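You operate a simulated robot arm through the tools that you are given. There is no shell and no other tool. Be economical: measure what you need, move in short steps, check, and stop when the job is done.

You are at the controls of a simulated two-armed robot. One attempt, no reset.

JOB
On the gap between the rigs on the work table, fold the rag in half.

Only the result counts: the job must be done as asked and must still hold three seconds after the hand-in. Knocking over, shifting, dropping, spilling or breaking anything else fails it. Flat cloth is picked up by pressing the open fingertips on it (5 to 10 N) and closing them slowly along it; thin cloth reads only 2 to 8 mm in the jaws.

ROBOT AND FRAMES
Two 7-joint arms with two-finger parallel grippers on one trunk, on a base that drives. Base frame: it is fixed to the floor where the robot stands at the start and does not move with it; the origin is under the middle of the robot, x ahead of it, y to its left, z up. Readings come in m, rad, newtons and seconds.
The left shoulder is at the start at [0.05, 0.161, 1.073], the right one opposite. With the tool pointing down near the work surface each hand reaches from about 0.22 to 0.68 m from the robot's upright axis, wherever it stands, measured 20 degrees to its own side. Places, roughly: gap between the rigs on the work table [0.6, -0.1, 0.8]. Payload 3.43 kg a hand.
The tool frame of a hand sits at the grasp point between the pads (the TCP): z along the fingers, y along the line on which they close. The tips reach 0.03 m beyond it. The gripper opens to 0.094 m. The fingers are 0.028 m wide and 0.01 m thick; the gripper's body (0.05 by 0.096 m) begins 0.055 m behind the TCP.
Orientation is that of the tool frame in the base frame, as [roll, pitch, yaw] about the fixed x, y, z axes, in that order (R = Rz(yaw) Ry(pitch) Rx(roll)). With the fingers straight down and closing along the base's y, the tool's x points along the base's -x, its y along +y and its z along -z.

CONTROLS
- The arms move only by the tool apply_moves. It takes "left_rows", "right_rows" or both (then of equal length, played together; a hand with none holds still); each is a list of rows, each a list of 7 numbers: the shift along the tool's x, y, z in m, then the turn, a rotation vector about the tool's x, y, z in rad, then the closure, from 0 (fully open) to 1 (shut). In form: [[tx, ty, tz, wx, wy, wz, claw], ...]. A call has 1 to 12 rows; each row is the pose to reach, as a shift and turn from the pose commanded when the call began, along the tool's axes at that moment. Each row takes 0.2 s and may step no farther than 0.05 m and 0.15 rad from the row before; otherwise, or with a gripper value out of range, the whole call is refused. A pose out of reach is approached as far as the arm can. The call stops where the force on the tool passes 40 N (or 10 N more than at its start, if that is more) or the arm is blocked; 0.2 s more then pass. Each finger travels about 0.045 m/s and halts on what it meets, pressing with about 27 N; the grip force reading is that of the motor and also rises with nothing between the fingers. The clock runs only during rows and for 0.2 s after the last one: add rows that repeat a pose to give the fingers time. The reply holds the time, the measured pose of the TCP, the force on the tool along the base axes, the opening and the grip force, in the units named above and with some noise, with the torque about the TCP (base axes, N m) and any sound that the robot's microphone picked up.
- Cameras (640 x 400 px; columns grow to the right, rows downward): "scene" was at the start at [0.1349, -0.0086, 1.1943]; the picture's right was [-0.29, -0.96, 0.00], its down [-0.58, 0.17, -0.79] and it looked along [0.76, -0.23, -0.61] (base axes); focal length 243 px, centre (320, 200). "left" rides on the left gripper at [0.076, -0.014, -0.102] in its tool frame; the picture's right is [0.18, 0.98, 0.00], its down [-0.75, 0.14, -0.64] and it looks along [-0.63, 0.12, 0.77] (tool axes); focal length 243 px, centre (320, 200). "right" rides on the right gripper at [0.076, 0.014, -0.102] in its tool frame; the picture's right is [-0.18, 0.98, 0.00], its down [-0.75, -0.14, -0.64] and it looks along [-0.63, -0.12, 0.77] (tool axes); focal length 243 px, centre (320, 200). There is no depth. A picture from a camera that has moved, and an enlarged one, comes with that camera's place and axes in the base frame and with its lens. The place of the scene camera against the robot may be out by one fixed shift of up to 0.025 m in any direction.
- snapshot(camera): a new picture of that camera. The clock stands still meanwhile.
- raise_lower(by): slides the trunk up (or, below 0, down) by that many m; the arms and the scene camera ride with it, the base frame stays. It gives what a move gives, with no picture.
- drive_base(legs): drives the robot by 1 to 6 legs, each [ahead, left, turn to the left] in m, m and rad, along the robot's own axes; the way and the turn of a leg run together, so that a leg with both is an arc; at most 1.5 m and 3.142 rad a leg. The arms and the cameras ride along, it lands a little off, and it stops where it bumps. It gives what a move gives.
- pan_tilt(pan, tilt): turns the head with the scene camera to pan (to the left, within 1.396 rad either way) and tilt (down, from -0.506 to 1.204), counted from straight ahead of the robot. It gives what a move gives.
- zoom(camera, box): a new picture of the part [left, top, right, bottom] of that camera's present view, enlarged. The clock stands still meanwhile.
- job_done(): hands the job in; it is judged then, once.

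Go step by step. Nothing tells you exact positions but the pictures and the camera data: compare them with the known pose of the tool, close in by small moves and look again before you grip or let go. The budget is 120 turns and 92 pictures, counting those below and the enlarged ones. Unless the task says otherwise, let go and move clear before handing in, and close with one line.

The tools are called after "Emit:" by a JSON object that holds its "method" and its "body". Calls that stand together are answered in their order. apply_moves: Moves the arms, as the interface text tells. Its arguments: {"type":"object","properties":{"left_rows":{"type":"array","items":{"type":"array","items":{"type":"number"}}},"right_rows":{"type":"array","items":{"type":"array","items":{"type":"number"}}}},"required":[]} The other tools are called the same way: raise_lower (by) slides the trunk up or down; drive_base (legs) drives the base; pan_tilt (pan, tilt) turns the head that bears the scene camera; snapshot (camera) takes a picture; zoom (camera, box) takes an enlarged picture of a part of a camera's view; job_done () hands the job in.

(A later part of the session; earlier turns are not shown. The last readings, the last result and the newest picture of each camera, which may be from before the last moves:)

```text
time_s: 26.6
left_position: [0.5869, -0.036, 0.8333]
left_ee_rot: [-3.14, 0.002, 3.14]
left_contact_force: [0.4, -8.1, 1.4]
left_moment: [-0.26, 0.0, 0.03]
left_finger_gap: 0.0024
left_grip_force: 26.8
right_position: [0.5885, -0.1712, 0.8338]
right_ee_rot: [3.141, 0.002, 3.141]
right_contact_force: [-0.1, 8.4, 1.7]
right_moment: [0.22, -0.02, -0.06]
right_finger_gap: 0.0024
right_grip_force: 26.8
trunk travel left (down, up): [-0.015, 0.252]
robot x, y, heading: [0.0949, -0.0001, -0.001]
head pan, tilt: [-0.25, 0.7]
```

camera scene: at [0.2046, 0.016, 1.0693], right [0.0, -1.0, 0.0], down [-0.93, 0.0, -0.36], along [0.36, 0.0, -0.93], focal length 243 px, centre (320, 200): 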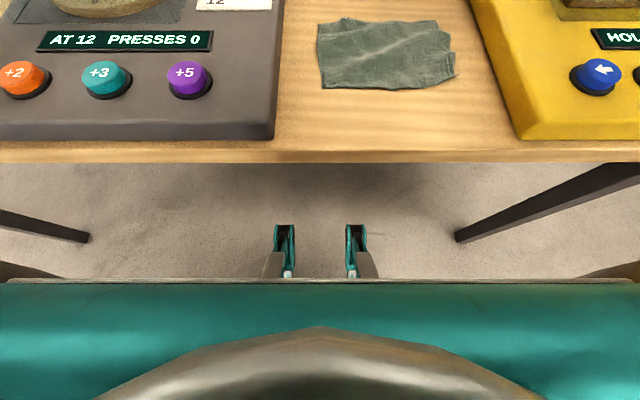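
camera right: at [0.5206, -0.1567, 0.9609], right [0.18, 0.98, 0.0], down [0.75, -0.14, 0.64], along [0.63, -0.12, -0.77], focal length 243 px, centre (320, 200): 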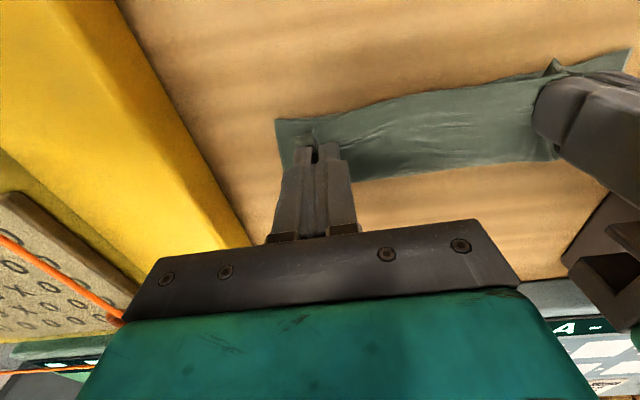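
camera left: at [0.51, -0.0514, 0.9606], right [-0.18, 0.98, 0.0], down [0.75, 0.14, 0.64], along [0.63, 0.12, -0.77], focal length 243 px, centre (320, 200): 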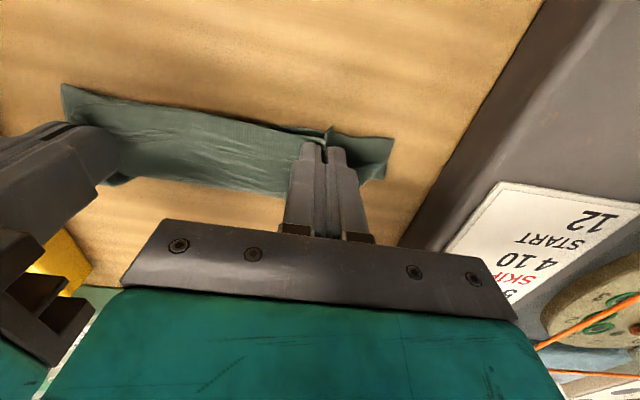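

I'm barely touching (about 1.5 N). I'll go down 1.5 mm more and open slowly so the pinched ripples spread back out.

Emit:
{"method": "apply_moves", "body": {"left_rows": [[0, 0, 0.0015, 0, 0, 0, 1], [0, 0, 0.0015, 0, 0, 0, 0.95], [0, 0, 0.0015, 0, 0, 0, 0.9], [0, 0, 0.0015, 0, 0, 0, 0.85], [0, 0, 0.0015, 0, 0, 0, 0.8], [0, 0, 0.0015, 0, 0, 0, 0.75], [0, 0, 0.0015, 0, 0, 0, 0.7], [0, 0, 0.0015, 0, 0, 0, 0.66], [0, 0, 0.0015, 0, 0, 0, 0.66]], "right_rows": [[0, 0, 0.0015, 0, 0, 0, 1], [0, 0, 0.0015, 0, 0, 0, 0.95], [0, 0, 0.0015, 0, 0, 0, 0.9], [0, 0, 0.0015, 0, 0, 0, 0.85], [0, 0, 0.0015, 0, 0, 0, 0.8], [0, 0, 0.0015, 0, 0, 0, 0.75], [0, 0, 0.0015, 0, 0, 0, 0.7], [0, 0, 0.0015, 0, 0, 0, 0.66], [0, 0, 0.0015, 0, 0, 0, 0.66]]}}

Emit:
{"method": "zoom", "body": {"camera": "scene", "box": [220, 140, 420, 265]}}

Emit:
{"method": "zoom", "body": {"camera": "left", "box": [50, 60, 410, 260]}}

Emit:
{"method": "zoom", "body": {"camera": "right", "box": [240, 30, 600, 230]}}

```text
time_s: 28.6
left_position: [0.5847, -0.0345, 0.8338]
left_ee_rot: [-3.139, 0.002, 3.141]
left_contact_force: [0.3, -3.1, 8.0]
left_moment: [0.03, -0.08, -0.03]
left_finger_gap: 0.0293
left_grip_force: 0.1
right_position: [0.5879, -0.172, 0.8332]
right_ee_rot: [3.141, 0.003, 3.141]
right_contact_force: [-0.1, 1.3, 15.5]
right_moment: [-0.01, -0.02, 0.02]
right_finger_gap: 0.0264
right_grip_force: 0.1
trunk travel left (down, up): [-0.015, 0.252]
robot x, y, heading: [0.095, 0.0002, 0.0]
head pan, tilt: [-0.25, 0.7]
```

```text
3.20 times, centred on (320, 202) of scene
camera zoom: at [0.2292, -0.0047, 1.1057], right [-0.25, -0.97, 0.0], down [-0.62, 0.16, -0.77], along [0.74, -0.19, -0.64], focal length 776 px, centre (320, 192)
```

zoom: 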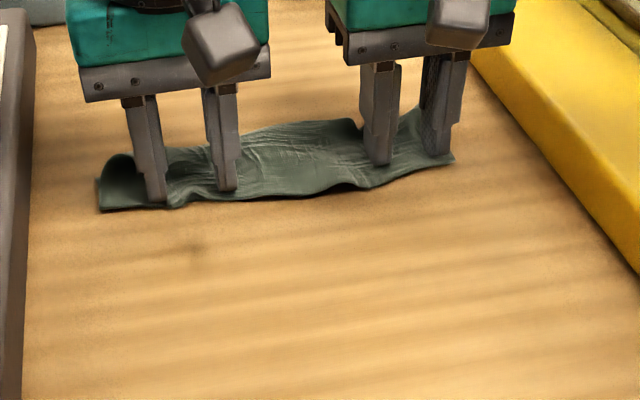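

```text
1.78 times, centred on (230, 160) of left
camera zoom: at [0.5091, -0.0491, 0.9358], right [-0.18, 0.98, 0.0], down [0.75, 0.14, 0.64], along [0.63, 0.12, -0.77], focal length 431 px, centre (480, 271)
```

zoom: 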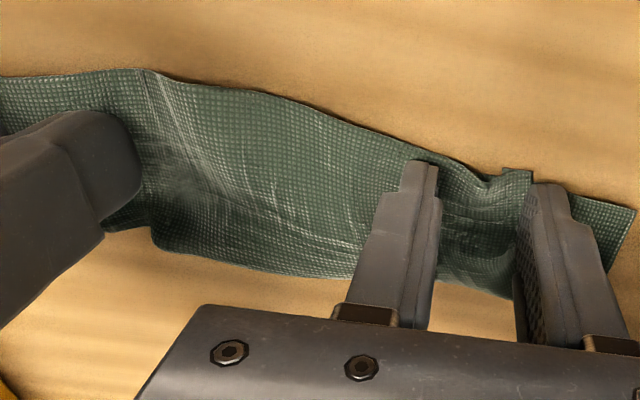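

```text
1.78 times, centred on (420, 130) of right
camera zoom: at [0.5103, -0.1587, 0.9349], right [0.18, 0.98, 0.0], down [0.75, -0.14, 0.64], along [0.63, -0.12, -0.77], focal length 431 px, centre (142, 324)
```

zoom: 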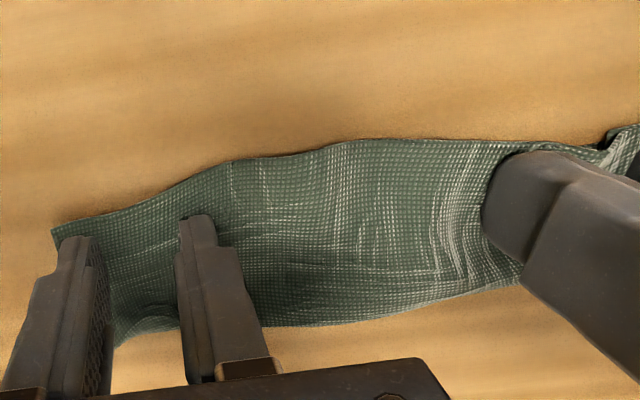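

The fold lies well and the right side has spread flat. I'll lift both hands straight up and inspect.

Emit:
{"method": "apply_moves", "body": {"left_rows": [[0, 0, -0.01, 0, 0, 0, 0.66], [0, 0, -0.03, 0, 0, 0, 0.66], [0, 0, -0.07, 0, 0, 0, 0.66], [0, 0, -0.11, 0, 0, 0, 0.66]], "right_rows": [[0, 0, -0.01, 0, 0, 0, 0.66], [0, 0, -0.03, 0, 0, 0, 0.66], [0, 0, -0.07, 0, 0, 0, 0.66], [0, 0, -0.11, 0, 0, 0, 0.66]]}}

Emit:
{"method": "zoom", "body": {"camera": "scene", "box": [220, 140, 420, 265]}}

Emit:
{"method": "snapshot", "body": {"camera": "left"}}

Emit:
{"method": "snapshot", "body": {"camera": "right"}}

```text
time_s: 29.6
left_position: [0.5861, -0.0349, 0.9423]
left_ee_rot: [-3.141, 0.0, 3.14]
left_contact_force: [0.0, 0.0, 0.3]
left_moment: [0.01, 0.04, -0.01]
left_finger_gap: 0.032
left_grip_force: 0.1
right_position: [0.5867, -0.1728, 0.9448]
right_ee_rot: [3.14, 0.0, -3.141]
right_contact_force: [-0.4, 0.4, -0.4]
right_moment: [0.02, -0.01, -0.02]
right_finger_gap: 0.0319
right_grip_force: 0.1
trunk travel left (down, up): [-0.015, 0.252]
robot x, y, heading: [0.0954, -0.0028, 0.001]
head pan, tilt: [-0.25, 0.7]
```

```text
3.20 times, centred on (320, 202) of scene
camera zoom: at [0.2306, -0.0051, 1.1053], right [-0.25, -0.97, 0.0], down [-0.62, 0.16, -0.77], along [0.74, -0.19, -0.64], focal length 776 px, centre (320, 192)
```

zoom: 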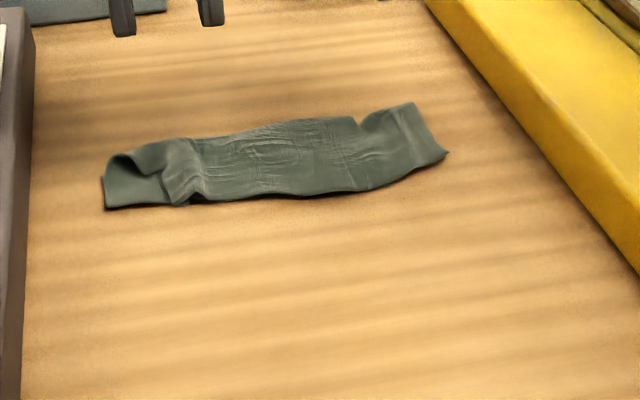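

```text
61 pictures are left
camera left: at [0.5095, -0.049, 1.0446], right [-0.18, 0.98, 0.0], down [0.75, 0.14, 0.64], along [0.63, 0.12, -0.77], focal length 243 px, centre (320, 200)
```

left: 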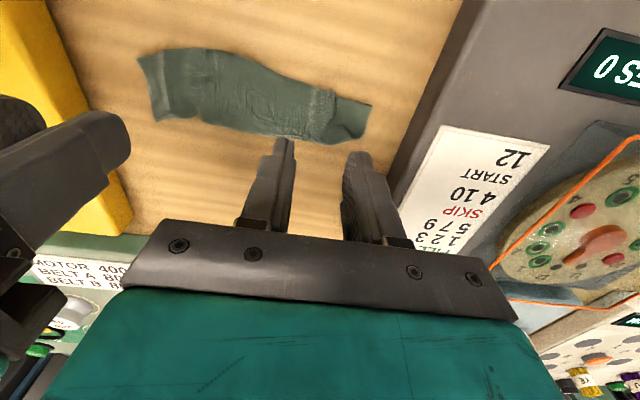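

```text
60 pictures are left
camera right: at [0.5099, -0.1588, 1.0462], right [0.18, 0.98, 0.0], down [0.75, -0.14, 0.64], along [0.63, -0.12, -0.77], focal length 243 px, centre (320, 200)
```

right: 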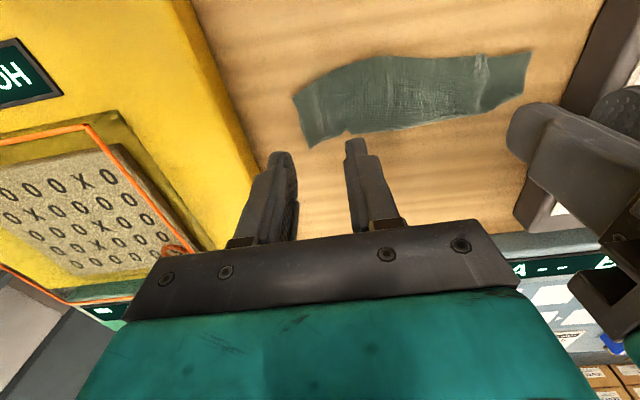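

The rag is folded in half. The left end still has a small ripple, with the top corner a few centimetres short, so I'll look closer there.

Emit:
{"method": "zoom", "body": {"camera": "left", "box": [120, 30, 400, 185]}}

Emit:
{"method": "zoom", "body": {"camera": "scene", "box": [245, 170, 315, 214]}}

```text
2.29 times, centred on (260, 108) of left
camera zoom: at [0.5095, -0.049, 1.0446], right [-0.18, 0.98, 0.0], down [0.75, 0.14, 0.64], along [0.63, 0.12, -0.77], focal length 555 px, centre (457, 411)
```

zoom: 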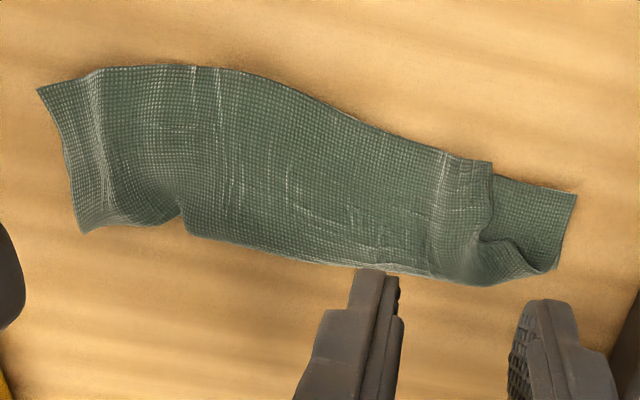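

```text
9.09 times, centred on (280, 192) of scene
camera zoom: at [0.2306, -0.0051, 1.1053], right [-0.25, -0.97, 0.0], down [-0.62, 0.16, -0.77], along [0.74, -0.19, -0.64], focal length 2206 px, centre (684, 273)
```

zoom: 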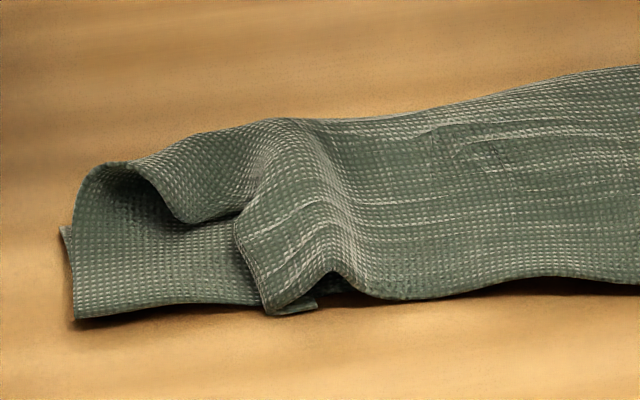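

The top-left corner is about 4 cm short because of the ripple. I'll press the closed left fingertips lightly on that corner and drag it outward to flatten it, starting with the approach.

Emit:
{"method": "apply_moves", "body": {"left_rows": [[-0.002, 0.002, 0.03, 0, 0, 0, 0.85], [-0.002, 0.002, 0.06, 0, 0, 0, 1], [-0.002, 0.002, 0.085, 0, 0, 0, 1], [-0.002, 0.002, 0.098, 0, 0, 0, 1], [-0.002, 0.002, 0.105, 0, 0, 0, 1], [-0.002, 0.002, 0.107, 0, 0, 0, 1]]}}

Emit:
{"method": "zoom", "body": {"camera": "scene", "box": [230, 160, 330, 222]}}

```text
time_s: 31.0
left_position: [0.5889, -0.0331, 0.834]
left_ee_rot: [-3.14, 0.0, -3.141]
left_contact_force: [-0.4, -0.3, 0.3]
left_moment: [-0.01, 0.01, 0.0]
left_finger_gap: 0.0001
left_grip_force: 27.0
right_position: [0.5869, -0.1724, 0.9437]
right_ee_rot: [-3.141, 0.0, -3.142]
right_contact_force: [0.1, -1.9, -0.6]
right_moment: [0.03, -0.01, -0.02]
right_finger_gap: 0.0321
right_grip_force: 0.0
trunk travel left (down, up): [-0.015, 0.252]
robot x, y, heading: [0.0954, 0.0006, -0.005]
head pan, tilt: [-0.25, 0.7]
```

```text
6.40 times, centred on (280, 191) of scene
camera zoom: at [0.2307, -0.005, 1.1054], right [-0.25, -0.97, 0.0], down [-0.62, 0.16, -0.76], along [0.74, -0.19, -0.64], focal length 1553 px, centre (576, 258)
```

zoom: 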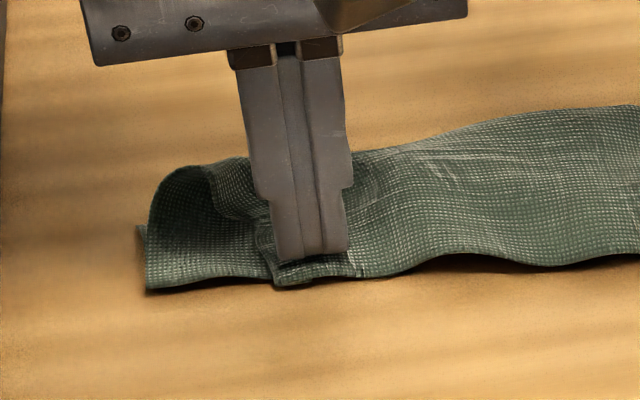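

The fingertip sits right on the corner. I'll press about 1.5 mm and drag outward 3.5 cm.

Emit:
{"method": "apply_moves", "body": {"left_rows": [[0, 0, 0.0015, 0, 0, 0, 1], [0, 0.007, 0.0015, 0, 0, 0, 1], [0, 0.014, 0.0015, 0, 0, 0, 1], [0, 0.021, 0.0015, 0, 0, 0, 1], [0, 0.028, 0.0015, 0, 0, 0, 1], [0, 0.035, 0.0015, 0, 0, 0, 1]]}}

Emit:
{"method": "zoom", "body": {"camera": "scene", "box": [220, 150, 400, 262]}}

```text
time_s: 32.4
left_position: [0.5891, 0.0007, 0.8341]
left_ee_rot: [3.14, 0.001, -3.14]
left_contact_force: [-0.4, -0.7, 4.1]
left_moment: [-0.01, -0.02, 0.03]
left_finger_gap: 0.0001
left_grip_force: 26.7
right_position: [0.5868, -0.1719, 0.9444]
right_ee_rot: [-3.142, 0.0, -3.14]
right_contact_force: [-0.2, -0.3, -0.7]
right_moment: [-0.03, 0.01, -0.01]
right_finger_gap: 0.0318
right_grip_force: 0.1
trunk travel left (down, up): [-0.015, 0.252]
robot x, y, heading: [0.0985, 0.0007, -0.001]
head pan, tilt: [-0.25, 0.7]
```

```text
3.56 times, centred on (310, 206) of scene
camera zoom: at [0.2306, -0.0051, 1.1054], right [-0.25, -0.97, 0.0], down [-0.62, 0.16, -0.77], along [0.74, -0.19, -0.64], focal length 863 px, centre (356, 179)
```

zoom: 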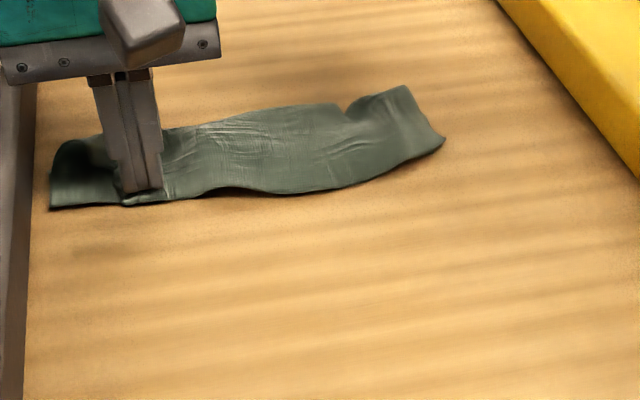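

The bottom layer slid along too. I'll lift and look before trying anything else.

Emit:
{"method": "apply_moves", "body": {"left_rows": [[0, 0, -0.03, 0, 0, 0, 1], [0, 0, -0.07, 0, 0, 0, 0.8], [0, 0, -0.11, 0, 0, 0, 0.66]]}}

Emit:
{"method": "zoom", "body": {"camera": "scene", "box": [225, 165, 315, 221]}}

Emit:
{"method": "zoom", "body": {"camera": "left", "box": [80, 30, 400, 210]}}

```text
time_s: 33.2
left_position: [0.5883, 0.0013, 0.9441]
left_ee_rot: [3.141, 0.0, 3.141]
left_contact_force: [0.3, -0.4, -0.7]
left_moment: [0.0, 0.02, 0.01]
left_finger_gap: 0.032
left_grip_force: 0.1
right_position: [0.5867, -0.1722, 0.9446]
right_ee_rot: [3.142, -0.001, 3.141]
right_contact_force: [0.5, 0.2, 0.1]
right_moment: [0.0, 0.02, 0.01]
right_finger_gap: 0.032
right_grip_force: 0.1
trunk travel left (down, up): [-0.015, 0.252]
robot x, y, heading: [0.0966, -0.0004, -0.005]
head pan, tilt: [-0.25, 0.7]
```

```text
7.11 times, centred on (270, 193) of scene
camera zoom: at [0.2306, -0.0051, 1.1053], right [-0.25, -0.97, 0.0], down [-0.62, 0.16, -0.77], along [0.74, -0.19, -0.64], focal length 1726 px, centre (676, 250)
```

zoom: 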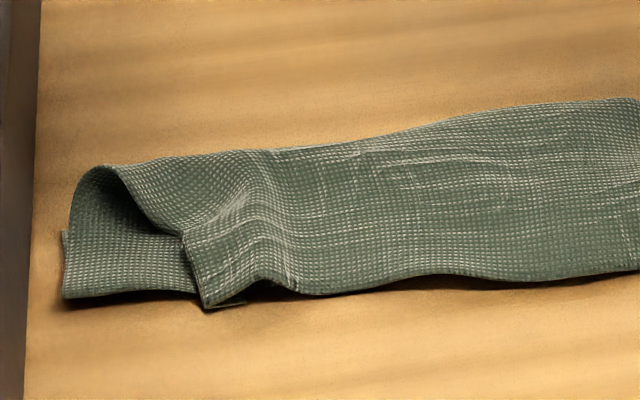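

```text
2.00 times, centred on (240, 120) of left
camera zoom: at [0.5123, -0.0111, 1.0471], right [-0.18, 0.98, 0.0], down [0.75, 0.14, 0.64], along [0.63, 0.12, -0.77], focal length 485 px, centre (480, 360)
```

zoom: 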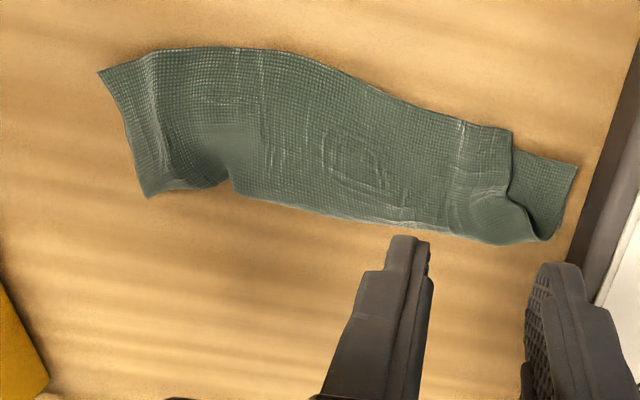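

The ripple is flatter, but the top corner is still about 3.5 cm short of the bottom one in y. I'll turn the left gripper 90° so it closes along x. Then it can pinch the corner without gathering cloth in y and pull it outward.

Emit:
{"method": "apply_moves", "body": {"left_rows": [[0, 0, 0, 0, 0, 0.143, 0.66], [0, 0, 0, 0, 0, 0.286, 0.66], [0, 0, 0, 0, 0, 0.429, 0.66], [0, 0, 0, 0, 0, 0.572, 0.66], [0, 0, 0, 0, 0, 0.715, 0.66], [0, 0, 0, 0, 0, 0.858, 0.66], [0, 0, 0, 0, 0, 1.001, 0.66], [0, 0, 0, 0, 0, 1.144, 0.66], [0, 0, 0, 0, 0, 1.287, 0.66], [0, 0, 0, 0, 0, 1.43, 0.66], [0, 0, 0, 0, 0, 1.571, 0.66]]}}

Emit:
{"method": "snapshot", "body": {"camera": "left"}}

```text
time_s: 35.6
left_position: [0.4498, 0.0362, 0.955]
left_ee_rot: [3.139, 0.003, 1.661]
left_contact_force: [-0.1, 0.3, 0.1]
left_moment: [-0.04, 0.0, 0.04]
left_finger_gap: 0.0319
left_grip_force: 0.1
left hand out of reach, approached as far as the arm can: row 8, 9, 10, 11
right_position: [0.5867, -0.1707, 0.9436]
right_ee_rot: [-3.139, 0.0, -3.14]
right_contact_force: [-0.4, 0.6, 0.3]
right_moment: [-0.06, 0.0, 0.0]
right_finger_gap: 0.0319
right_grip_force: 0.1
trunk travel left (down, up): [-0.015, 0.252]
robot x, y, heading: [0.0956, 0.0006, -0.004]
head pan, tilt: [-0.25, 0.7]
```

```text
53 pictures are left
camera left: at [0.4287, 0.1112, 1.0562], right [0.96, 0.27, 0.0], down [0.21, -0.74, 0.64], along [0.18, -0.62, -0.76], focal length 243 px, centre (320, 200)
```

left: 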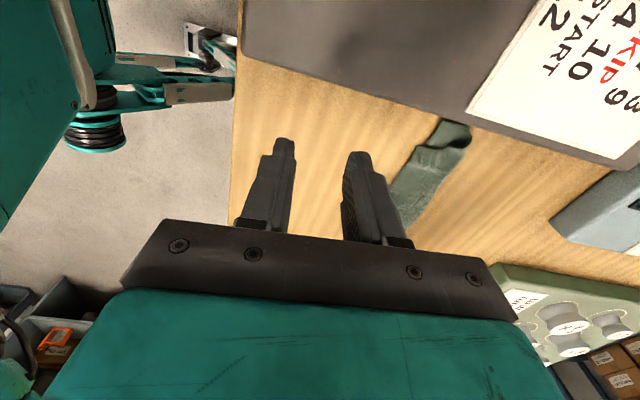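

That yaw is out of reach at this spot. I'll go back and try turning the other way.

Emit:
{"method": "apply_moves", "body": {"left_rows": [[-0.005, 0.013, 0, 0, 0, -0.148, 0.66], [-0.01, 0.027, 0, 0, 0, -0.296, 0.66], [-0.014, 0.04, 0, 0, 0, -0.444, 0.66], [-0.019, 0.054, 0, 0, 0, -0.592, 0.66], [-0.024, 0.067, 0, 0, 0, -0.74, 0.66], [-0.028, 0.08, 0, 0, 0, -0.888, 0.66], [-0.033, 0.094, 0, 0, 0, -1.036, 0.66], [-0.038, 0.107, 0, 0, 0, -1.184, 0.66], [-0.042, 0.121, 0, 0, 0, -1.332, 0.66], [-0.047, 0.134, 0, 0, 0, -1.48, 0.66]]}}

Emit:
{"method": "apply_moves", "body": {"left_rows": [[0, 0, 0, 0, 0, -0.143, 0.66], [0, 0, 0, 0, 0, -0.286, 0.66], [0, 0, 0, 0, 0, -0.429, 0.66], [0, 0, 0, 0, 0, -0.572, 0.66], [0, 0, 0, 0, 0, -0.715, 0.66], [0, 0, 0, 0, 0, -0.858, 0.66], [0, 0, 0, 0, 0, -1.001, 0.66], [0, 0, 0, 0, 0, -1.144, 0.66], [0, 0, 0, 0, 0, -1.287, 0.66], [0, 0, 0, 0, 0, -1.43, 0.66], [0, 0, 0, 0, 0, -1.571, 0.66]]}}

Emit:
{"method": "snapshot", "body": {"camera": "left"}}

```text
time_s: 37.8
left_position: [0.5911, 0.0006, 0.9561]
left_ee_rot: [3.142, 0.004, -3.14]
left_contact_force: [-0.6, 0.2, -0.2]
left_moment: [-0.03, -0.01, -0.01]
left_finger_gap: 0.0322
left_grip_force: 0.1
right_position: [0.5867, -0.1722, 0.943]
right_ee_rot: [3.141, -0.001, -3.141]
right_contact_force: [0.4, 0.3, 0.4]
right_moment: [-0.03, 0.0, 0.0]
right_finger_gap: 0.0323
right_grip_force: 0.0
trunk travel left (down, up): [-0.015, 0.252]
robot x, y, heading: [0.096, 0.0015, -0.0]
head pan, tilt: [-0.25, 0.7]
```

```text
time_s: 40.2
left_position: [0.5928, 0.0026, 0.9576]
left_ee_rot: [-3.14, -0.001, -1.566]
left_contact_force: [-0.2, 0.5, 0.5]
left_moment: [-0.01, 0.0, 0.0]
left_finger_gap: 0.0322
left_grip_force: 0.1
right_position: [0.5876, -0.1726, 0.9445]
right_ee_rot: [3.141, -0.001, -3.141]
right_contact_force: [-0.3, -0.2, 0.1]
right_moment: [-0.01, -0.03, 0.0]
right_finger_gap: 0.032
right_grip_force: 0.0
trunk travel left (down, up): [-0.015, 0.252]
robot x, y, heading: [0.0956, -0.0015, -0.002]
head pan, tilt: [-0.25, 0.7]
```

```text
52 pictures are left
camera left: at [0.6064, -0.0733, 1.0603], right [-0.98, -0.19, 0.0], down [-0.15, 0.75, 0.64], along [-0.12, 0.63, -0.77], focal length 243 px, centre (320, 200)
```

left: 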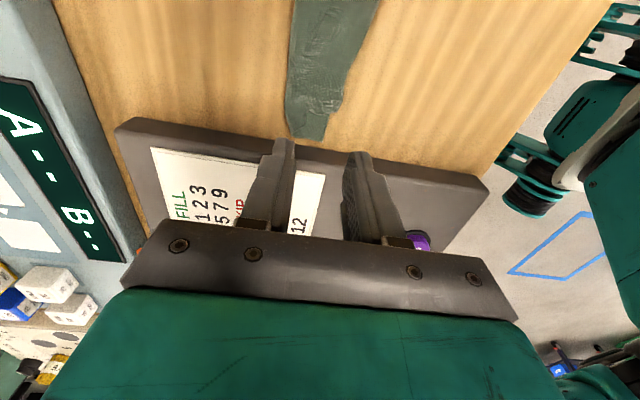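

This orientation works; the fingers now close along x. Let me look closely at the corner.

Emit:
{"method": "zoom", "body": {"camera": "left", "box": [240, 0, 420, 160]}}

```text
2.50 times, centred on (330, 80) of left
camera zoom: at [0.6064, -0.0733, 1.0603], right [-0.98, -0.19, 0.0], down [-0.15, 0.75, 0.64], along [-0.12, 0.63, -0.77], focal length 606 px, centre (295, 500)
```

zoom: 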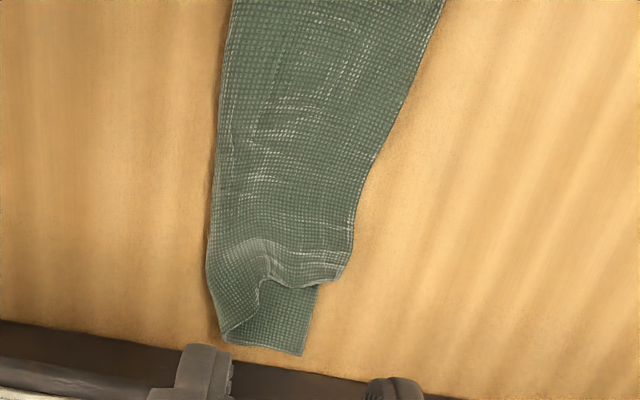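

Top corner is at about (0.571, 0.014) and bottom corner at (0.580, 0.053). I'll descend to pinch just inside the top corner.

Emit:
{"method": "apply_moves", "body": {"left_rows": [[0, 0, 0.035, 0, 0, 0, 0.745], [0, 0, 0.07, 0, 0, 0, 0.745], [0, 0, 0.1, 0, 0, 0, 0.745], [0, 0, 0.116, 0, 0, 0, 0.745], [0, 0, 0.121, 0, 0, 0, 0.745]]}}

Emit:
{"method": "zoom", "body": {"camera": "scene", "box": [225, 160, 335, 228]}}

Emit:
{"method": "zoom", "body": {"camera": "left", "box": [200, 60, 440, 260]}}

```text
time_s: 41.4
left_position: [0.5921, 0.0013, 0.8366]
left_ee_rot: [-3.136, 0.0, -1.572]
left_contact_force: [0.7, 0.1, 0.0]
left_moment: [-0.01, -0.01, 0.02]
left_finger_gap: 0.0243
left_grip_force: 0.0
right_position: [0.5867, -0.172, 0.9441]
right_ee_rot: [3.141, 0.002, 3.141]
right_contact_force: [0.1, -1.0, 0.4]
right_moment: [-0.01, 0.0, -0.03]
right_finger_gap: 0.0319
right_grip_force: 0.0
trunk travel left (down, up): [-0.015, 0.252]
robot x, y, heading: [0.0958, 0.0013, -0.005]
head pan, tilt: [-0.25, 0.7]
```

```text
5.82 times, centred on (280, 194) of scene
camera zoom: at [0.2307, -0.005, 1.1054], right [-0.25, -0.97, 0.0], down [-0.62, 0.16, -0.76], along [0.74, -0.19, -0.64], focal length 1412 px, centre (553, 235)
```

zoom: 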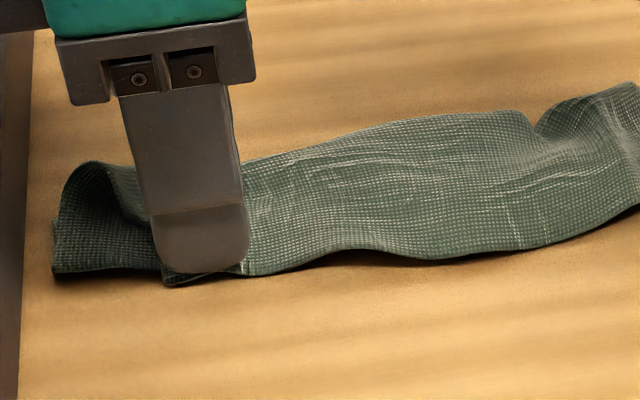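

```text
2.00 times, centred on (320, 160) of left
camera zoom: at [0.6062, -0.0743, 0.9387], right [-0.98, -0.18, 0.0], down [-0.14, 0.75, 0.64], along [-0.11, 0.63, -0.77], focal length 485 px, centre (320, 280)
```

zoom: 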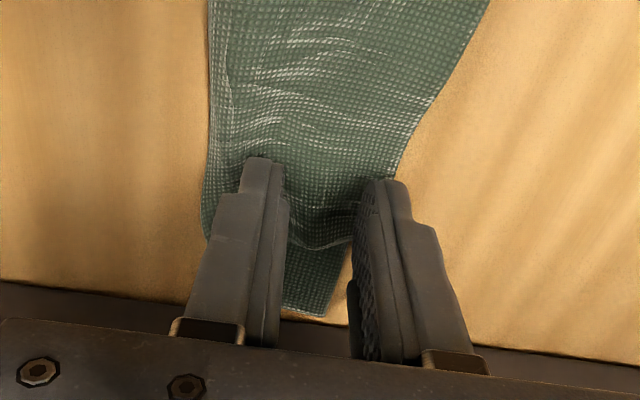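

The position is right. I'll press gently and close slowly.

Emit:
{"method": "apply_moves", "body": {"left_rows": [[0, 0, 0.002, 0, 0, 0, 0.745], [0, 0, 0.004, 0, 0, 0, 0.745], [0, 0, 0.004, 0, 0, 0, 0.79], [0, 0, 0.004, 0, 0, 0, 0.83], [0, 0, 0.004, 0, 0, 0, 0.87], [0, 0, 0.004, 0, 0, 0, 0.91], [0, 0, 0.004, 0, 0, 0, 0.95], [0, 0, 0.004, 0, 0, 0, 1], [0, 0, 0.004, 0, 0, 0, 1], [0, 0, 0.004, 0, 0, 0, 1]]}}

Emit:
{"method": "zoom", "body": {"camera": "scene", "box": [225, 160, 335, 228]}}

Emit:
{"method": "zoom", "body": {"camera": "left", "box": [200, 60, 440, 260]}}

```text
time_s: 43.6
left_position: [0.5912, 0.0004, 0.8319]
left_ee_rot: [-3.136, -0.001, -1.572]
left_contact_force: [-2.1, 0.0, 15.6]
left_moment: [0.04, 0.05, 0.01]
left_finger_gap: 0.0026
left_grip_force: 27.0
right_position: [0.5856, -0.1726, 0.9432]
right_ee_rot: [3.14, 0.004, -3.141]
right_contact_force: [0.2, -0.2, 0.2]
right_moment: [-0.01, -0.02, 0.01]
right_finger_gap: 0.0319
right_grip_force: 0.1
trunk travel left (down, up): [-0.015, 0.252]
robot x, y, heading: [0.096, -0.0016, -0.002]
head pan, tilt: [-0.25, 0.7]
```

```text
5.82 times, centred on (280, 194) of scene
camera zoom: at [0.2296, -0.005, 1.1056], right [-0.25, -0.97, 0.0], down [-0.62, 0.16, -0.77], along [0.74, -0.19, -0.64], focal length 1412 px, centre (553, 235)
```

zoom: 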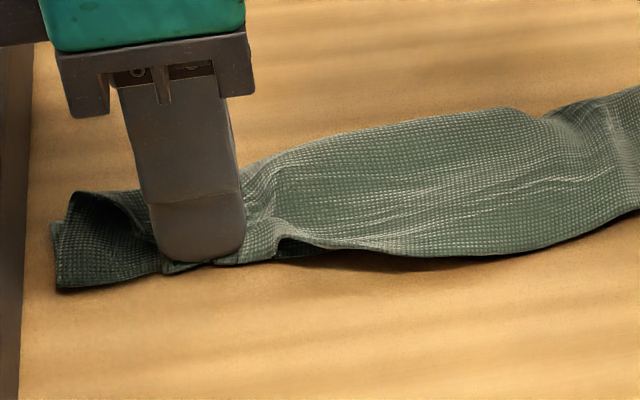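

```text
2.00 times, centred on (320, 160) of left
camera zoom: at [0.6051, -0.0735, 0.9357], right [-0.98, -0.18, -0.01], down [-0.14, 0.75, 0.64], along [-0.11, 0.63, -0.77], focal length 485 px, centre (320, 280)
```

zoom: 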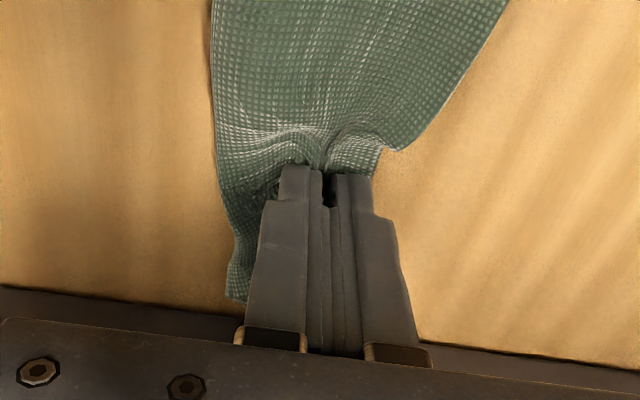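

I have the top layer (2.6 mm). I'll lift 1.5 cm and check that only the top layer follows.

Emit:
{"method": "apply_moves", "body": {"left_rows": [[0, 0, -0.007, 0, 0, 0, 1], [0, 0, -0.016, 0, 0, 0, 1]]}}

Emit:
{"method": "zoom", "body": {"camera": "scene", "box": [225, 160, 335, 228]}}

Emit:
{"method": "zoom", "body": {"camera": "left", "box": [200, 60, 440, 260]}}

```text
time_s: 44.2
left_position: [0.5929, 0.0034, 0.8466]
left_ee_rot: [-3.14, 0.001, -1.571]
left_contact_force: [-1.1, -0.4, -0.3]
left_moment: [-0.01, 0.03, -0.06]
left_finger_gap: 0.0025
left_grip_force: 27.1
right_position: [0.5871, -0.172, 0.9434]
right_ee_rot: [-3.14, 0.0, 3.141]
right_contact_force: [0.6, 0.2, 0.0]
right_moment: [0.0, -0.05, 0.01]
right_finger_gap: 0.0319
right_grip_force: 0.1
trunk travel left (down, up): [-0.015, 0.252]
robot x, y, heading: [0.0969, 0.0013, -0.001]
head pan, tilt: [-0.25, 0.7]
```

```text
5.82 times, centred on (280, 194) of scene
camera zoom: at [0.2308, -0.005, 1.1052], right [-0.25, -0.97, 0.0], down [-0.62, 0.16, -0.76], along [0.74, -0.19, -0.64], focal length 1412 px, centre (553, 235)
```

zoom: 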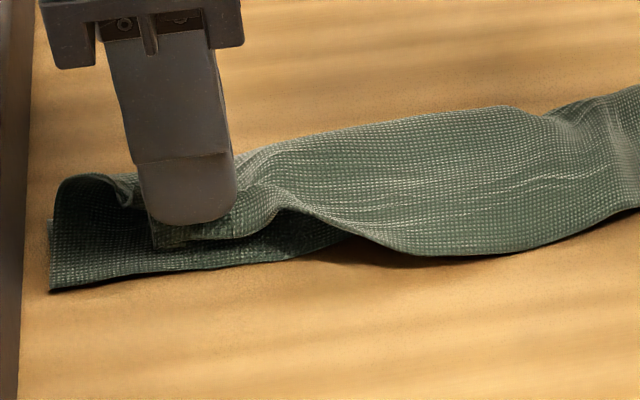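

```text
2.00 times, centred on (320, 160) of left
camera zoom: at [0.6066, -0.0729, 0.9498], right [-0.98, -0.18, 0.0], down [-0.14, 0.75, 0.64], along [-0.12, 0.63, -0.77], focal length 485 px, centre (320, 280)
```

zoom: 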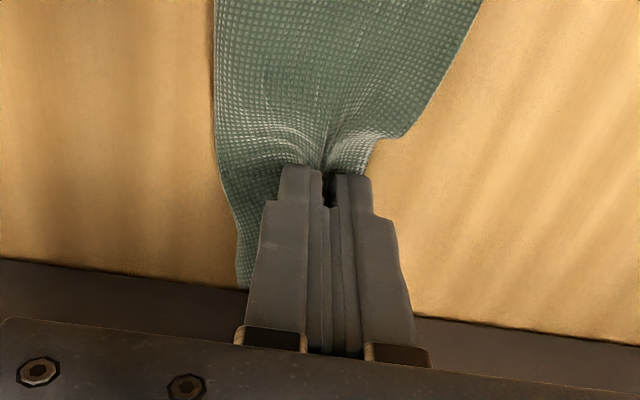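

Only the top layer lifts. I'll pull the corner outward 3.4 cm and 1 cm back towards the bottom edge.

Emit:
{"method": "apply_moves", "body": {"left_rows": [[-0.009, 0.003, 0, 0, 0, 0, 1], [-0.018, 0.006, 0, 0, 0, 0, 1], [-0.027, 0.008, 0, 0, 0, 0, 1], [-0.034, 0.01, 0, 0, 0, 0, 1]]}}

Emit:
{"method": "zoom", "body": {"camera": "scene", "box": [215, 155, 395, 267]}}

Emit:
{"method": "zoom", "body": {"camera": "left", "box": [200, 60, 440, 260]}}

```text
time_s: 45.2
left_position: [0.5806, 0.0356, 0.8484]
left_ee_rot: [-3.138, -0.001, -1.57]
left_contact_force: [0.0, 0.0, 0.3]
left_moment: [0.0, 0.01, -0.01]
left_finger_gap: 0.0026
left_grip_force: 27.2
right_position: [0.5871, -0.1728, 0.9437]
right_ee_rot: [3.141, 0.001, -3.141]
right_contact_force: [-0.3, -0.3, 1.0]
right_moment: [-0.01, 0.07, -0.03]
right_finger_gap: 0.0321
right_grip_force: 0.0
trunk travel left (down, up): [-0.015, 0.252]
robot x, y, heading: [0.0936, -0.0014, 0.004]
head pan, tilt: [-0.25, 0.7]
```

```text
3.56 times, centred on (305, 211) of scene
camera zoom: at [0.2307, -0.005, 1.1054], right [-0.25, -0.97, 0.0], down [-0.62, 0.16, -0.76], along [0.74, -0.19, -0.64], focal length 863 px, centre (373, 161)
```

zoom: 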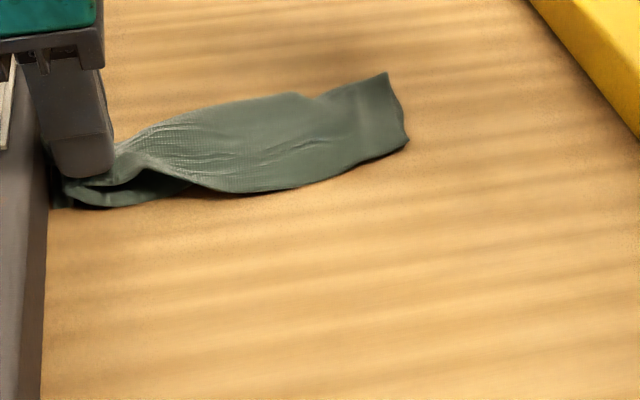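

```text
2.00 times, centred on (320, 160) of left
camera zoom: at [0.5956, -0.0394, 0.9509], right [-0.98, -0.18, 0.0], down [-0.14, 0.75, 0.64], along [-0.11, 0.63, -0.77], focal length 485 px, centre (320, 280)
```

zoom: 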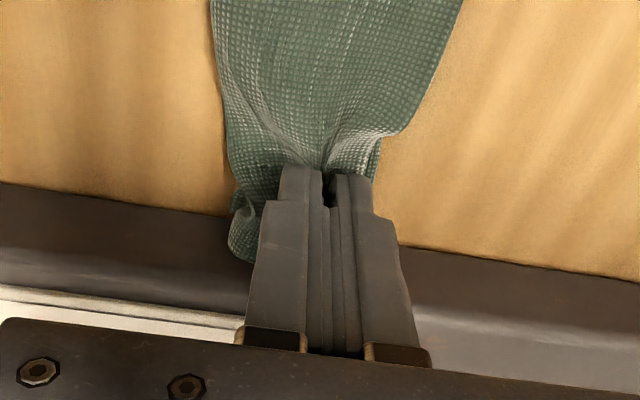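

The whole rag slid left and its bottom corner reached the rig edge. I'll hold the top-left corner where it is, press the right fingertips on the rag's right part, and drag that part right. First I'll position the right hand.

Emit:
{"method": "apply_moves", "body": {"right_rows": [[-0.004, 0.025, 0.03, 0, 0, 0, 0.66], [-0.008, 0.05, 0.06, 0, 0, 0, 0.66], [-0.008, 0.062, 0.085, 0, 0, 0, 0.66], [-0.008, 0.062, 0.1, 0, 0, 0, 0.66]]}}

Emit:
{"method": "zoom", "body": {"camera": "scene", "box": [215, 155, 395, 267]}}

Emit:
{"method": "snapshot", "body": {"camera": "right"}}

```text
time_s: 46.2
left_position: [0.5817, 0.0355, 0.8481]
left_ee_rot: [-3.138, -0.002, -1.571]
left_contact_force: [0.5, -0.4, 0.7]
left_moment: [0.0, 0.03, -0.04]
left_finger_gap: 0.0027
left_grip_force: 27.2
right_position: [0.5689, -0.1457, 0.8525]
right_ee_rot: [3.139, 0.002, 3.141]
right_contact_force: [1.6, 0.2, -0.1]
right_moment: [-0.02, 0.06, -0.01]
right_finger_gap: 0.0321
right_grip_force: 0.0
right hand out of reach, approached as far as the arm can: row 1, 2, 3, 4
trunk travel left (down, up): [-0.015, 0.252]
robot x, y, heading: [0.1015, 0.0023, -0.007]
head pan, tilt: [-0.25, 0.7]
```

```text
3.56 times, centred on (305, 211) of scene
camera zoom: at [0.2307, -0.0051, 1.1054], right [-0.25, -0.97, 0.0], down [-0.62, 0.16, -0.76], along [0.74, -0.19, -0.64], focal length 863 px, centre (373, 161)
```

zoom: 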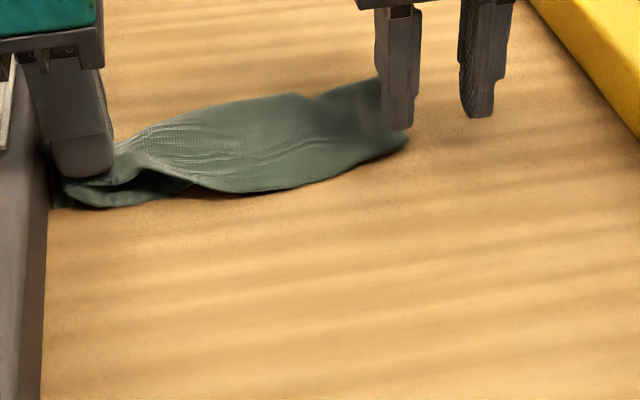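

```text
41 pictures are left
camera right: at [0.491, -0.1322, 0.9553], right [0.18, 0.98, 0.0], down [0.75, -0.14, 0.64], along [0.63, -0.12, -0.77], focal length 243 px, centre (320, 200)
```

right: 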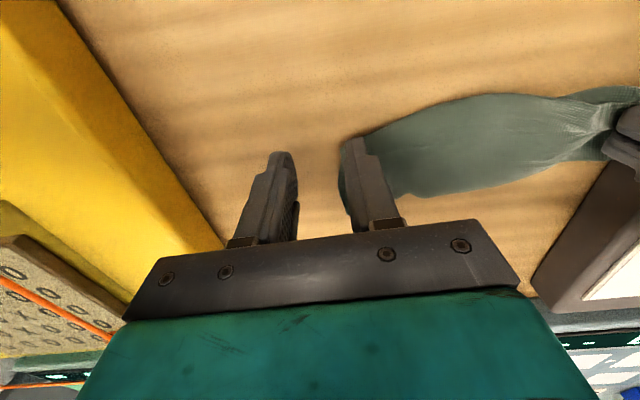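

The right hand can't reach far enough inward from here. The top-left corner is now nearly over the bottom-left one, so I'll set it down, open slowly to spread it, and lift to see.

Emit:
{"method": "apply_moves", "body": {"left_rows": [[0, 0, 0.006, 0, 0, 0, 1], [0, 0, 0.012, 0, 0, 0, 1], [0, 0, 0.0145, 0, 0, 0, 1], [0, 0, 0.0145, 0, 0, 0, 0.95], [0, 0, 0.0145, 0, 0, 0, 0.9], [0, 0, 0.0145, 0, 0, 0, 0.85], [0, 0, 0.0145, 0, 0, 0, 0.8], [0, 0, 0.0145, 0, 0, 0, 0.75], [0, 0, 0.0145, 0, 0, 0, 0.72]], "right_rows": [[0, -0.01, -0.02, 0, 0, 0, 0.66], [0, -0.02, -0.04, 0, 0, 0, 0.66], [0, -0.03, -0.06, 0, 0, 0, 0.66], [0, -0.03, -0.06, 0, 0, 0, 0.66], [0, -0.03, -0.06, 0, 0, 0, 0.66], [0, -0.03, -0.06, 0, 0, 0, 0.66], [0, -0.03, -0.06, 0, 0, 0, 0.66], [0, -0.03, -0.06, 0, 0, 0, 0.66], [0, -0.03, -0.06, 0, 0, 0, 0.66]]}}

Emit:
{"method": "apply_moves", "body": {"left_rows": [[0, 0, -0.01, 0, 0, 0, 0.72], [0, 0, -0.04, 0, 0, 0, 0.72], [0, 0, -0.08, 0, 0, 0, 0.72], [0, 0, -0.11, 0, 0, 0, 0.72]]}}

Emit:
{"method": "zoom", "body": {"camera": "scene", "box": [215, 155, 395, 267]}}

Emit:
{"method": "zoom", "body": {"camera": "left", "box": [220, 0, 440, 160]}}

```text
time_s: 48.2
left_position: [0.5819, 0.0353, 0.8351]
left_ee_rot: [-3.136, -0.003, -1.57]
left_contact_force: [-2.1, -0.4, 5.4]
left_moment: [0.03, -0.07, -0.03]
left_finger_gap: 0.0254
left_grip_force: 0.1
right_position: [0.5663, -0.1754, 0.9143]
right_ee_rot: [-3.141, 0.001, 3.141]
right_contact_force: [-0.8, -0.3, 0.5]
right_moment: [0.01, -0.02, 0.01]
right_finger_gap: 0.0321
right_grip_force: 0.1
trunk travel left (down, up): [-0.015, 0.252]
robot x, y, heading: [0.0976, 0.0011, 0.001]
head pan, tilt: [-0.25, 0.7]
```

```text
time_s: 49.2
left_position: [0.5804, 0.0358, 0.9436]
left_ee_rot: [-3.139, 0.0, -1.572]
left_contact_force: [0.3, -0.5, -0.4]
left_moment: [0.02, -0.04, 0.01]
left_finger_gap: 0.0262
left_grip_force: 0.0
right_position: [0.5671, -0.1755, 0.9124]
right_ee_rot: [3.141, -0.002, -3.14]
right_contact_force: [0.7, 0.0, 0.2]
right_moment: [-0.01, 0.0, -0.03]
right_finger_gap: 0.0319
right_grip_force: 0.0
trunk travel left (down, up): [-0.015, 0.252]
robot x, y, heading: [0.095, 0.0023, -0.004]
head pan, tilt: [-0.25, 0.7]
```

```text
3.56 times, centred on (305, 211) of scene
camera zoom: at [0.2306, -0.0051, 1.1054], right [-0.25, -0.97, 0.0], down [-0.62, 0.16, -0.77], along [0.74, -0.19, -0.64], focal length 863 px, centre (373, 161)
```

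zoom: 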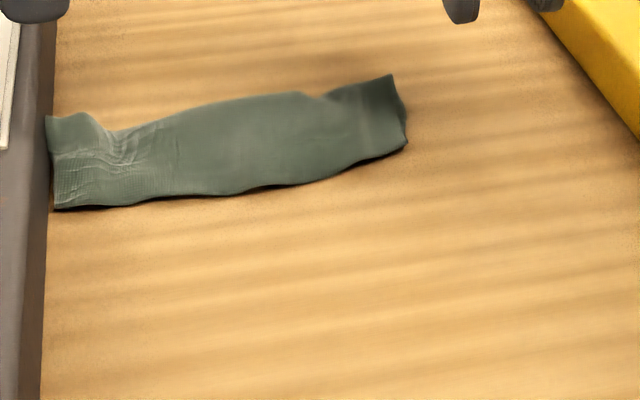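

```text
2.50 times, centred on (330, 80) of left
camera zoom: at [0.5944, -0.0393, 1.0472], right [-0.98, -0.18, 0.0], down [-0.14, 0.75, 0.64], along [-0.12, 0.63, -0.77], focal length 606 px, centre (295, 500)
```

zoom: 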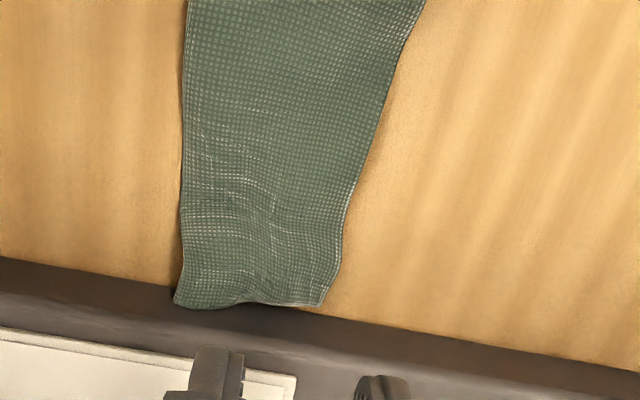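

That's very good: the top layer now covers the bottom cleanly and lies flat, but the left end touches the grey rig. I'll raise the hands and shift the base left, so the right hand can pull the rag back to the middle of the gap from its right end.

Emit:
{"method": "apply_moves", "body": {"left_rows": [[0.02, 0, -0.04, 0, 0, 0, 0.66], [0.04, 0, -0.08, 0, 0, 0, 0.66]], "right_rows": [[0, 0, -0.02, 0, 0, 0, 0.66], [0, 0, -0.04, 0, 0, 0, 0.66]]}}

Emit:
{"method": "drive_base", "body": {"legs": [[0.02, 0.07, 0]]}}

Emit:
{"method": "snapshot", "body": {"camera": "right"}}

```text
time_s: 49.8
left_position: [0.5809, -0.0048, 1.0221]
left_ee_rot: [-3.138, 0.001, -1.572]
left_contact_force: [-0.5, 1.1, 0.1]
left_moment: [-0.01, -0.04, 0.01]
left_finger_gap: 0.0321
left_grip_force: 0.2
right_position: [0.5677, -0.1757, 0.953]
right_ee_rot: [3.141, 0.001, -3.14]
right_contact_force: [-0.7, -0.1, 0.7]
right_moment: [-0.01, 0.05, -0.02]
right_finger_gap: 0.0318
right_grip_force: 0.0
trunk travel left (down, up): [-0.015, 0.252]
robot x, y, heading: [0.0971, 0.0003, -0.002]
head pan, tilt: [-0.25, 0.7]
```

```text
time_s: 50.9
left_position: [0.6016, 0.0664, 1.0222]
left_ee_rot: [-3.139, -0.003, -1.572]
left_contact_force: [0.0, -0.1, 0.2]
left_moment: [-0.01, 0.02, 0.0]
left_finger_gap: 0.0319
left_grip_force: 0.0
right_position: [0.5878, -0.1066, 0.9519]
right_ee_rot: [3.141, 0.0, 3.14]
right_contact_force: [0.4, 0.7, 0.0]
right_moment: [-0.02, -0.02, 0.02]
right_finger_gap: 0.0322
right_grip_force: 0.0
trunk travel left (down, up): [-0.015, 0.252]
robot x, y, heading: [0.1158, 0.0725, 0.004]
head pan, tilt: [-0.25, 0.7]
```

```text
38 pictures are left
camera right: at [0.5109, -0.0935, 1.0549], right [0.19, 0.98, 0.0], down [0.75, -0.14, 0.64], along [0.63, -0.12, -0.77], focal length 243 px, centre (320, 200)
```

right: 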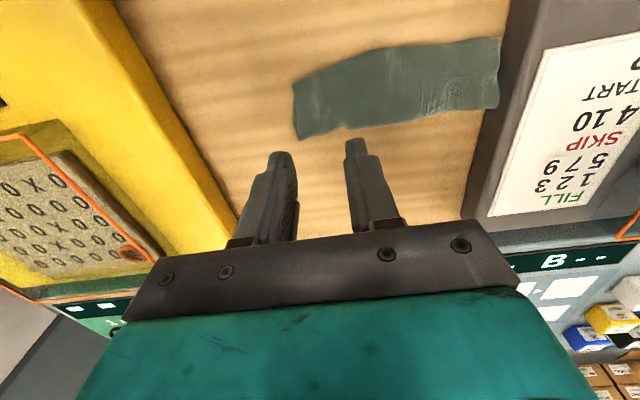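

The folded rag spans x 0.57–0.63, y -0.14–0.06. I'll bring the right fingertips down near its right end.

Emit:
{"method": "apply_moves", "body": {"right_rows": [[-0.005, 0.0, 0.04, 0, 0, 0, 0.66], [-0.01, 0.0, 0.08, 0, 0, 0, 0.66], [-0.01, 0.0, 0.105, 0, 0, 0, 0.66], [-0.01, 0.0, 0.114, 0, 0, 0, 0.66], [-0.01, 0.0, 0.119, 0, 0, 0, 0.66]]}}

```text
time_s: 52.1
left_position: [0.6006, 0.0652, 1.0226]
left_ee_rot: [-3.139, -0.003, -1.574]
left_contact_force: [-0.3, -0.8, 0.2]
left_moment: [0.0, 0.02, 0.0]
left_finger_gap: 0.0318
left_grip_force: 0.0
right_position: [0.5975, -0.1061, 0.8338]
right_ee_rot: [3.139, 0.003, 3.139]
right_contact_force: [-1.4, 0.1, 6.3]
right_moment: [-0.06, 0.03, 0.01]
right_finger_gap: 0.0321
right_grip_force: 0.1
trunk travel left (down, up): [-0.015, 0.252]
robot x, y, heading: [0.1194, 0.0699, -0.005]
head pan, tilt: [-0.25, 0.7]
```

Contact is 6 N with both pads on the rag. I'll drag 4.5 cm to the right, slowly, and lift off.

Emit:
{"method": "apply_moves", "body": {"right_rows": [[0, -0.006, 0, 0, 0, 0, 0.66], [0, -0.012, 0, 0, 0, 0, 0.66], [0, -0.018, 0, 0, 0, 0, 0.66], [0, -0.024, 0, 0, 0, 0, 0.66], [0, -0.03, 0, 0, 0, 0, 0.66], [0, -0.036, 0, 0, 0, 0, 0.66], [0, -0.041, 0, 0, 0, 0, 0.66], [0, -0.045, 0, 0, 0, 0, 0.66]]}}

Emit:
{"method": "apply_moves", "body": {"right_rows": [[0, 0, -0.01, 0, 0, 0, 0.66], [0, 0, -0.05, 0, 0, 0, 0.66], [0, 0, -0.09, 0, 0, 0, 0.66], [0, 0, -0.12, 0, 0, 0, 0.66]]}}

Emit:
{"method": "snapshot", "body": {"camera": "right"}}

Emit:
{"method": "snapshot", "body": {"camera": "scene"}}

```text
time_s: 53.9
left_position: [0.6007, 0.0653, 1.0218]
left_ee_rot: [-3.139, -0.002, -1.573]
left_contact_force: [0.2, 0.6, -0.6]
left_moment: [0.01, -0.02, -0.01]
left_finger_gap: 0.0319
left_grip_force: 0.1
right_position: [0.5975, -0.1523, 0.8342]
right_ee_rot: [-3.14, 0.0, 3.138]
right_contact_force: [0.0, 0.5, 1.0]
right_moment: [-0.04, 0.0, 0.02]
right_finger_gap: 0.0318
right_grip_force: 0.0
trunk travel left (down, up): [-0.015, 0.252]
robot x, y, heading: [0.1211, 0.069, -0.004]
head pan, tilt: [-0.25, 0.7]
```

```text
time_s: 54.9
left_position: [0.601, 0.0654, 1.022]
left_ee_rot: [-3.136, 0.0, -1.573]
left_contact_force: [0.9, -0.8, 1.8]
left_moment: [0.01, 0.04, 0.03]
left_finger_gap: 0.0318
left_grip_force: 0.1
right_position: [0.595, -0.1513, 0.9523]
right_ee_rot: [3.141, -0.001, 3.139]
right_contact_force: [-0.4, -0.3, -0.5]
right_moment: [-0.01, 0.03, -0.01]
right_finger_gap: 0.0318
right_grip_force: 0.1
trunk travel left (down, up): [-0.015, 0.252]
robot x, y, heading: [0.1163, 0.0711, -0.001]
head pan, tilt: [-0.25, 0.7]
```

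```text
37 pictures are left
camera right: at [0.5187, -0.139, 1.0551], right [0.19, 0.98, 0.0], down [0.75, -0.14, 0.64], along [0.63, -0.12, -0.77], focal length 243 px, centre (320, 200)
```

right: 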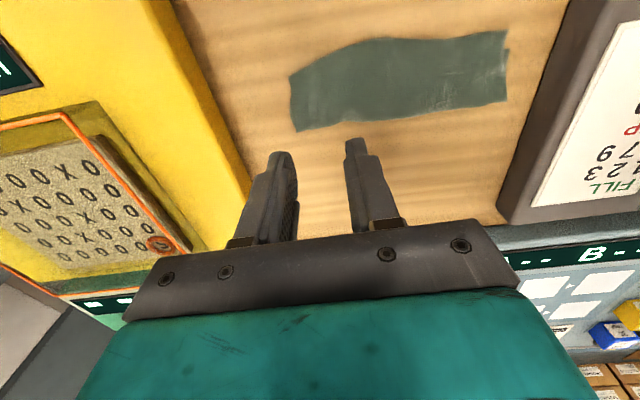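

```text
36 pictures are left
camera scene: at [0.2504, 0.0646, 1.1054], right [-0.25, -0.97, 0.0], down [-0.62, 0.16, -0.77], along [0.74, -0.19, -0.64], focal length 243 px, centre (320, 200)
```

scene: 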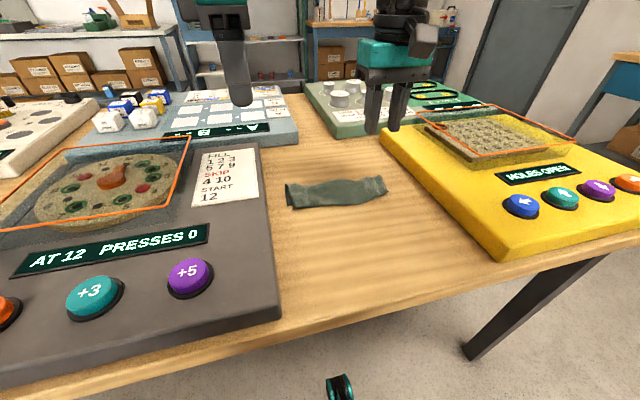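

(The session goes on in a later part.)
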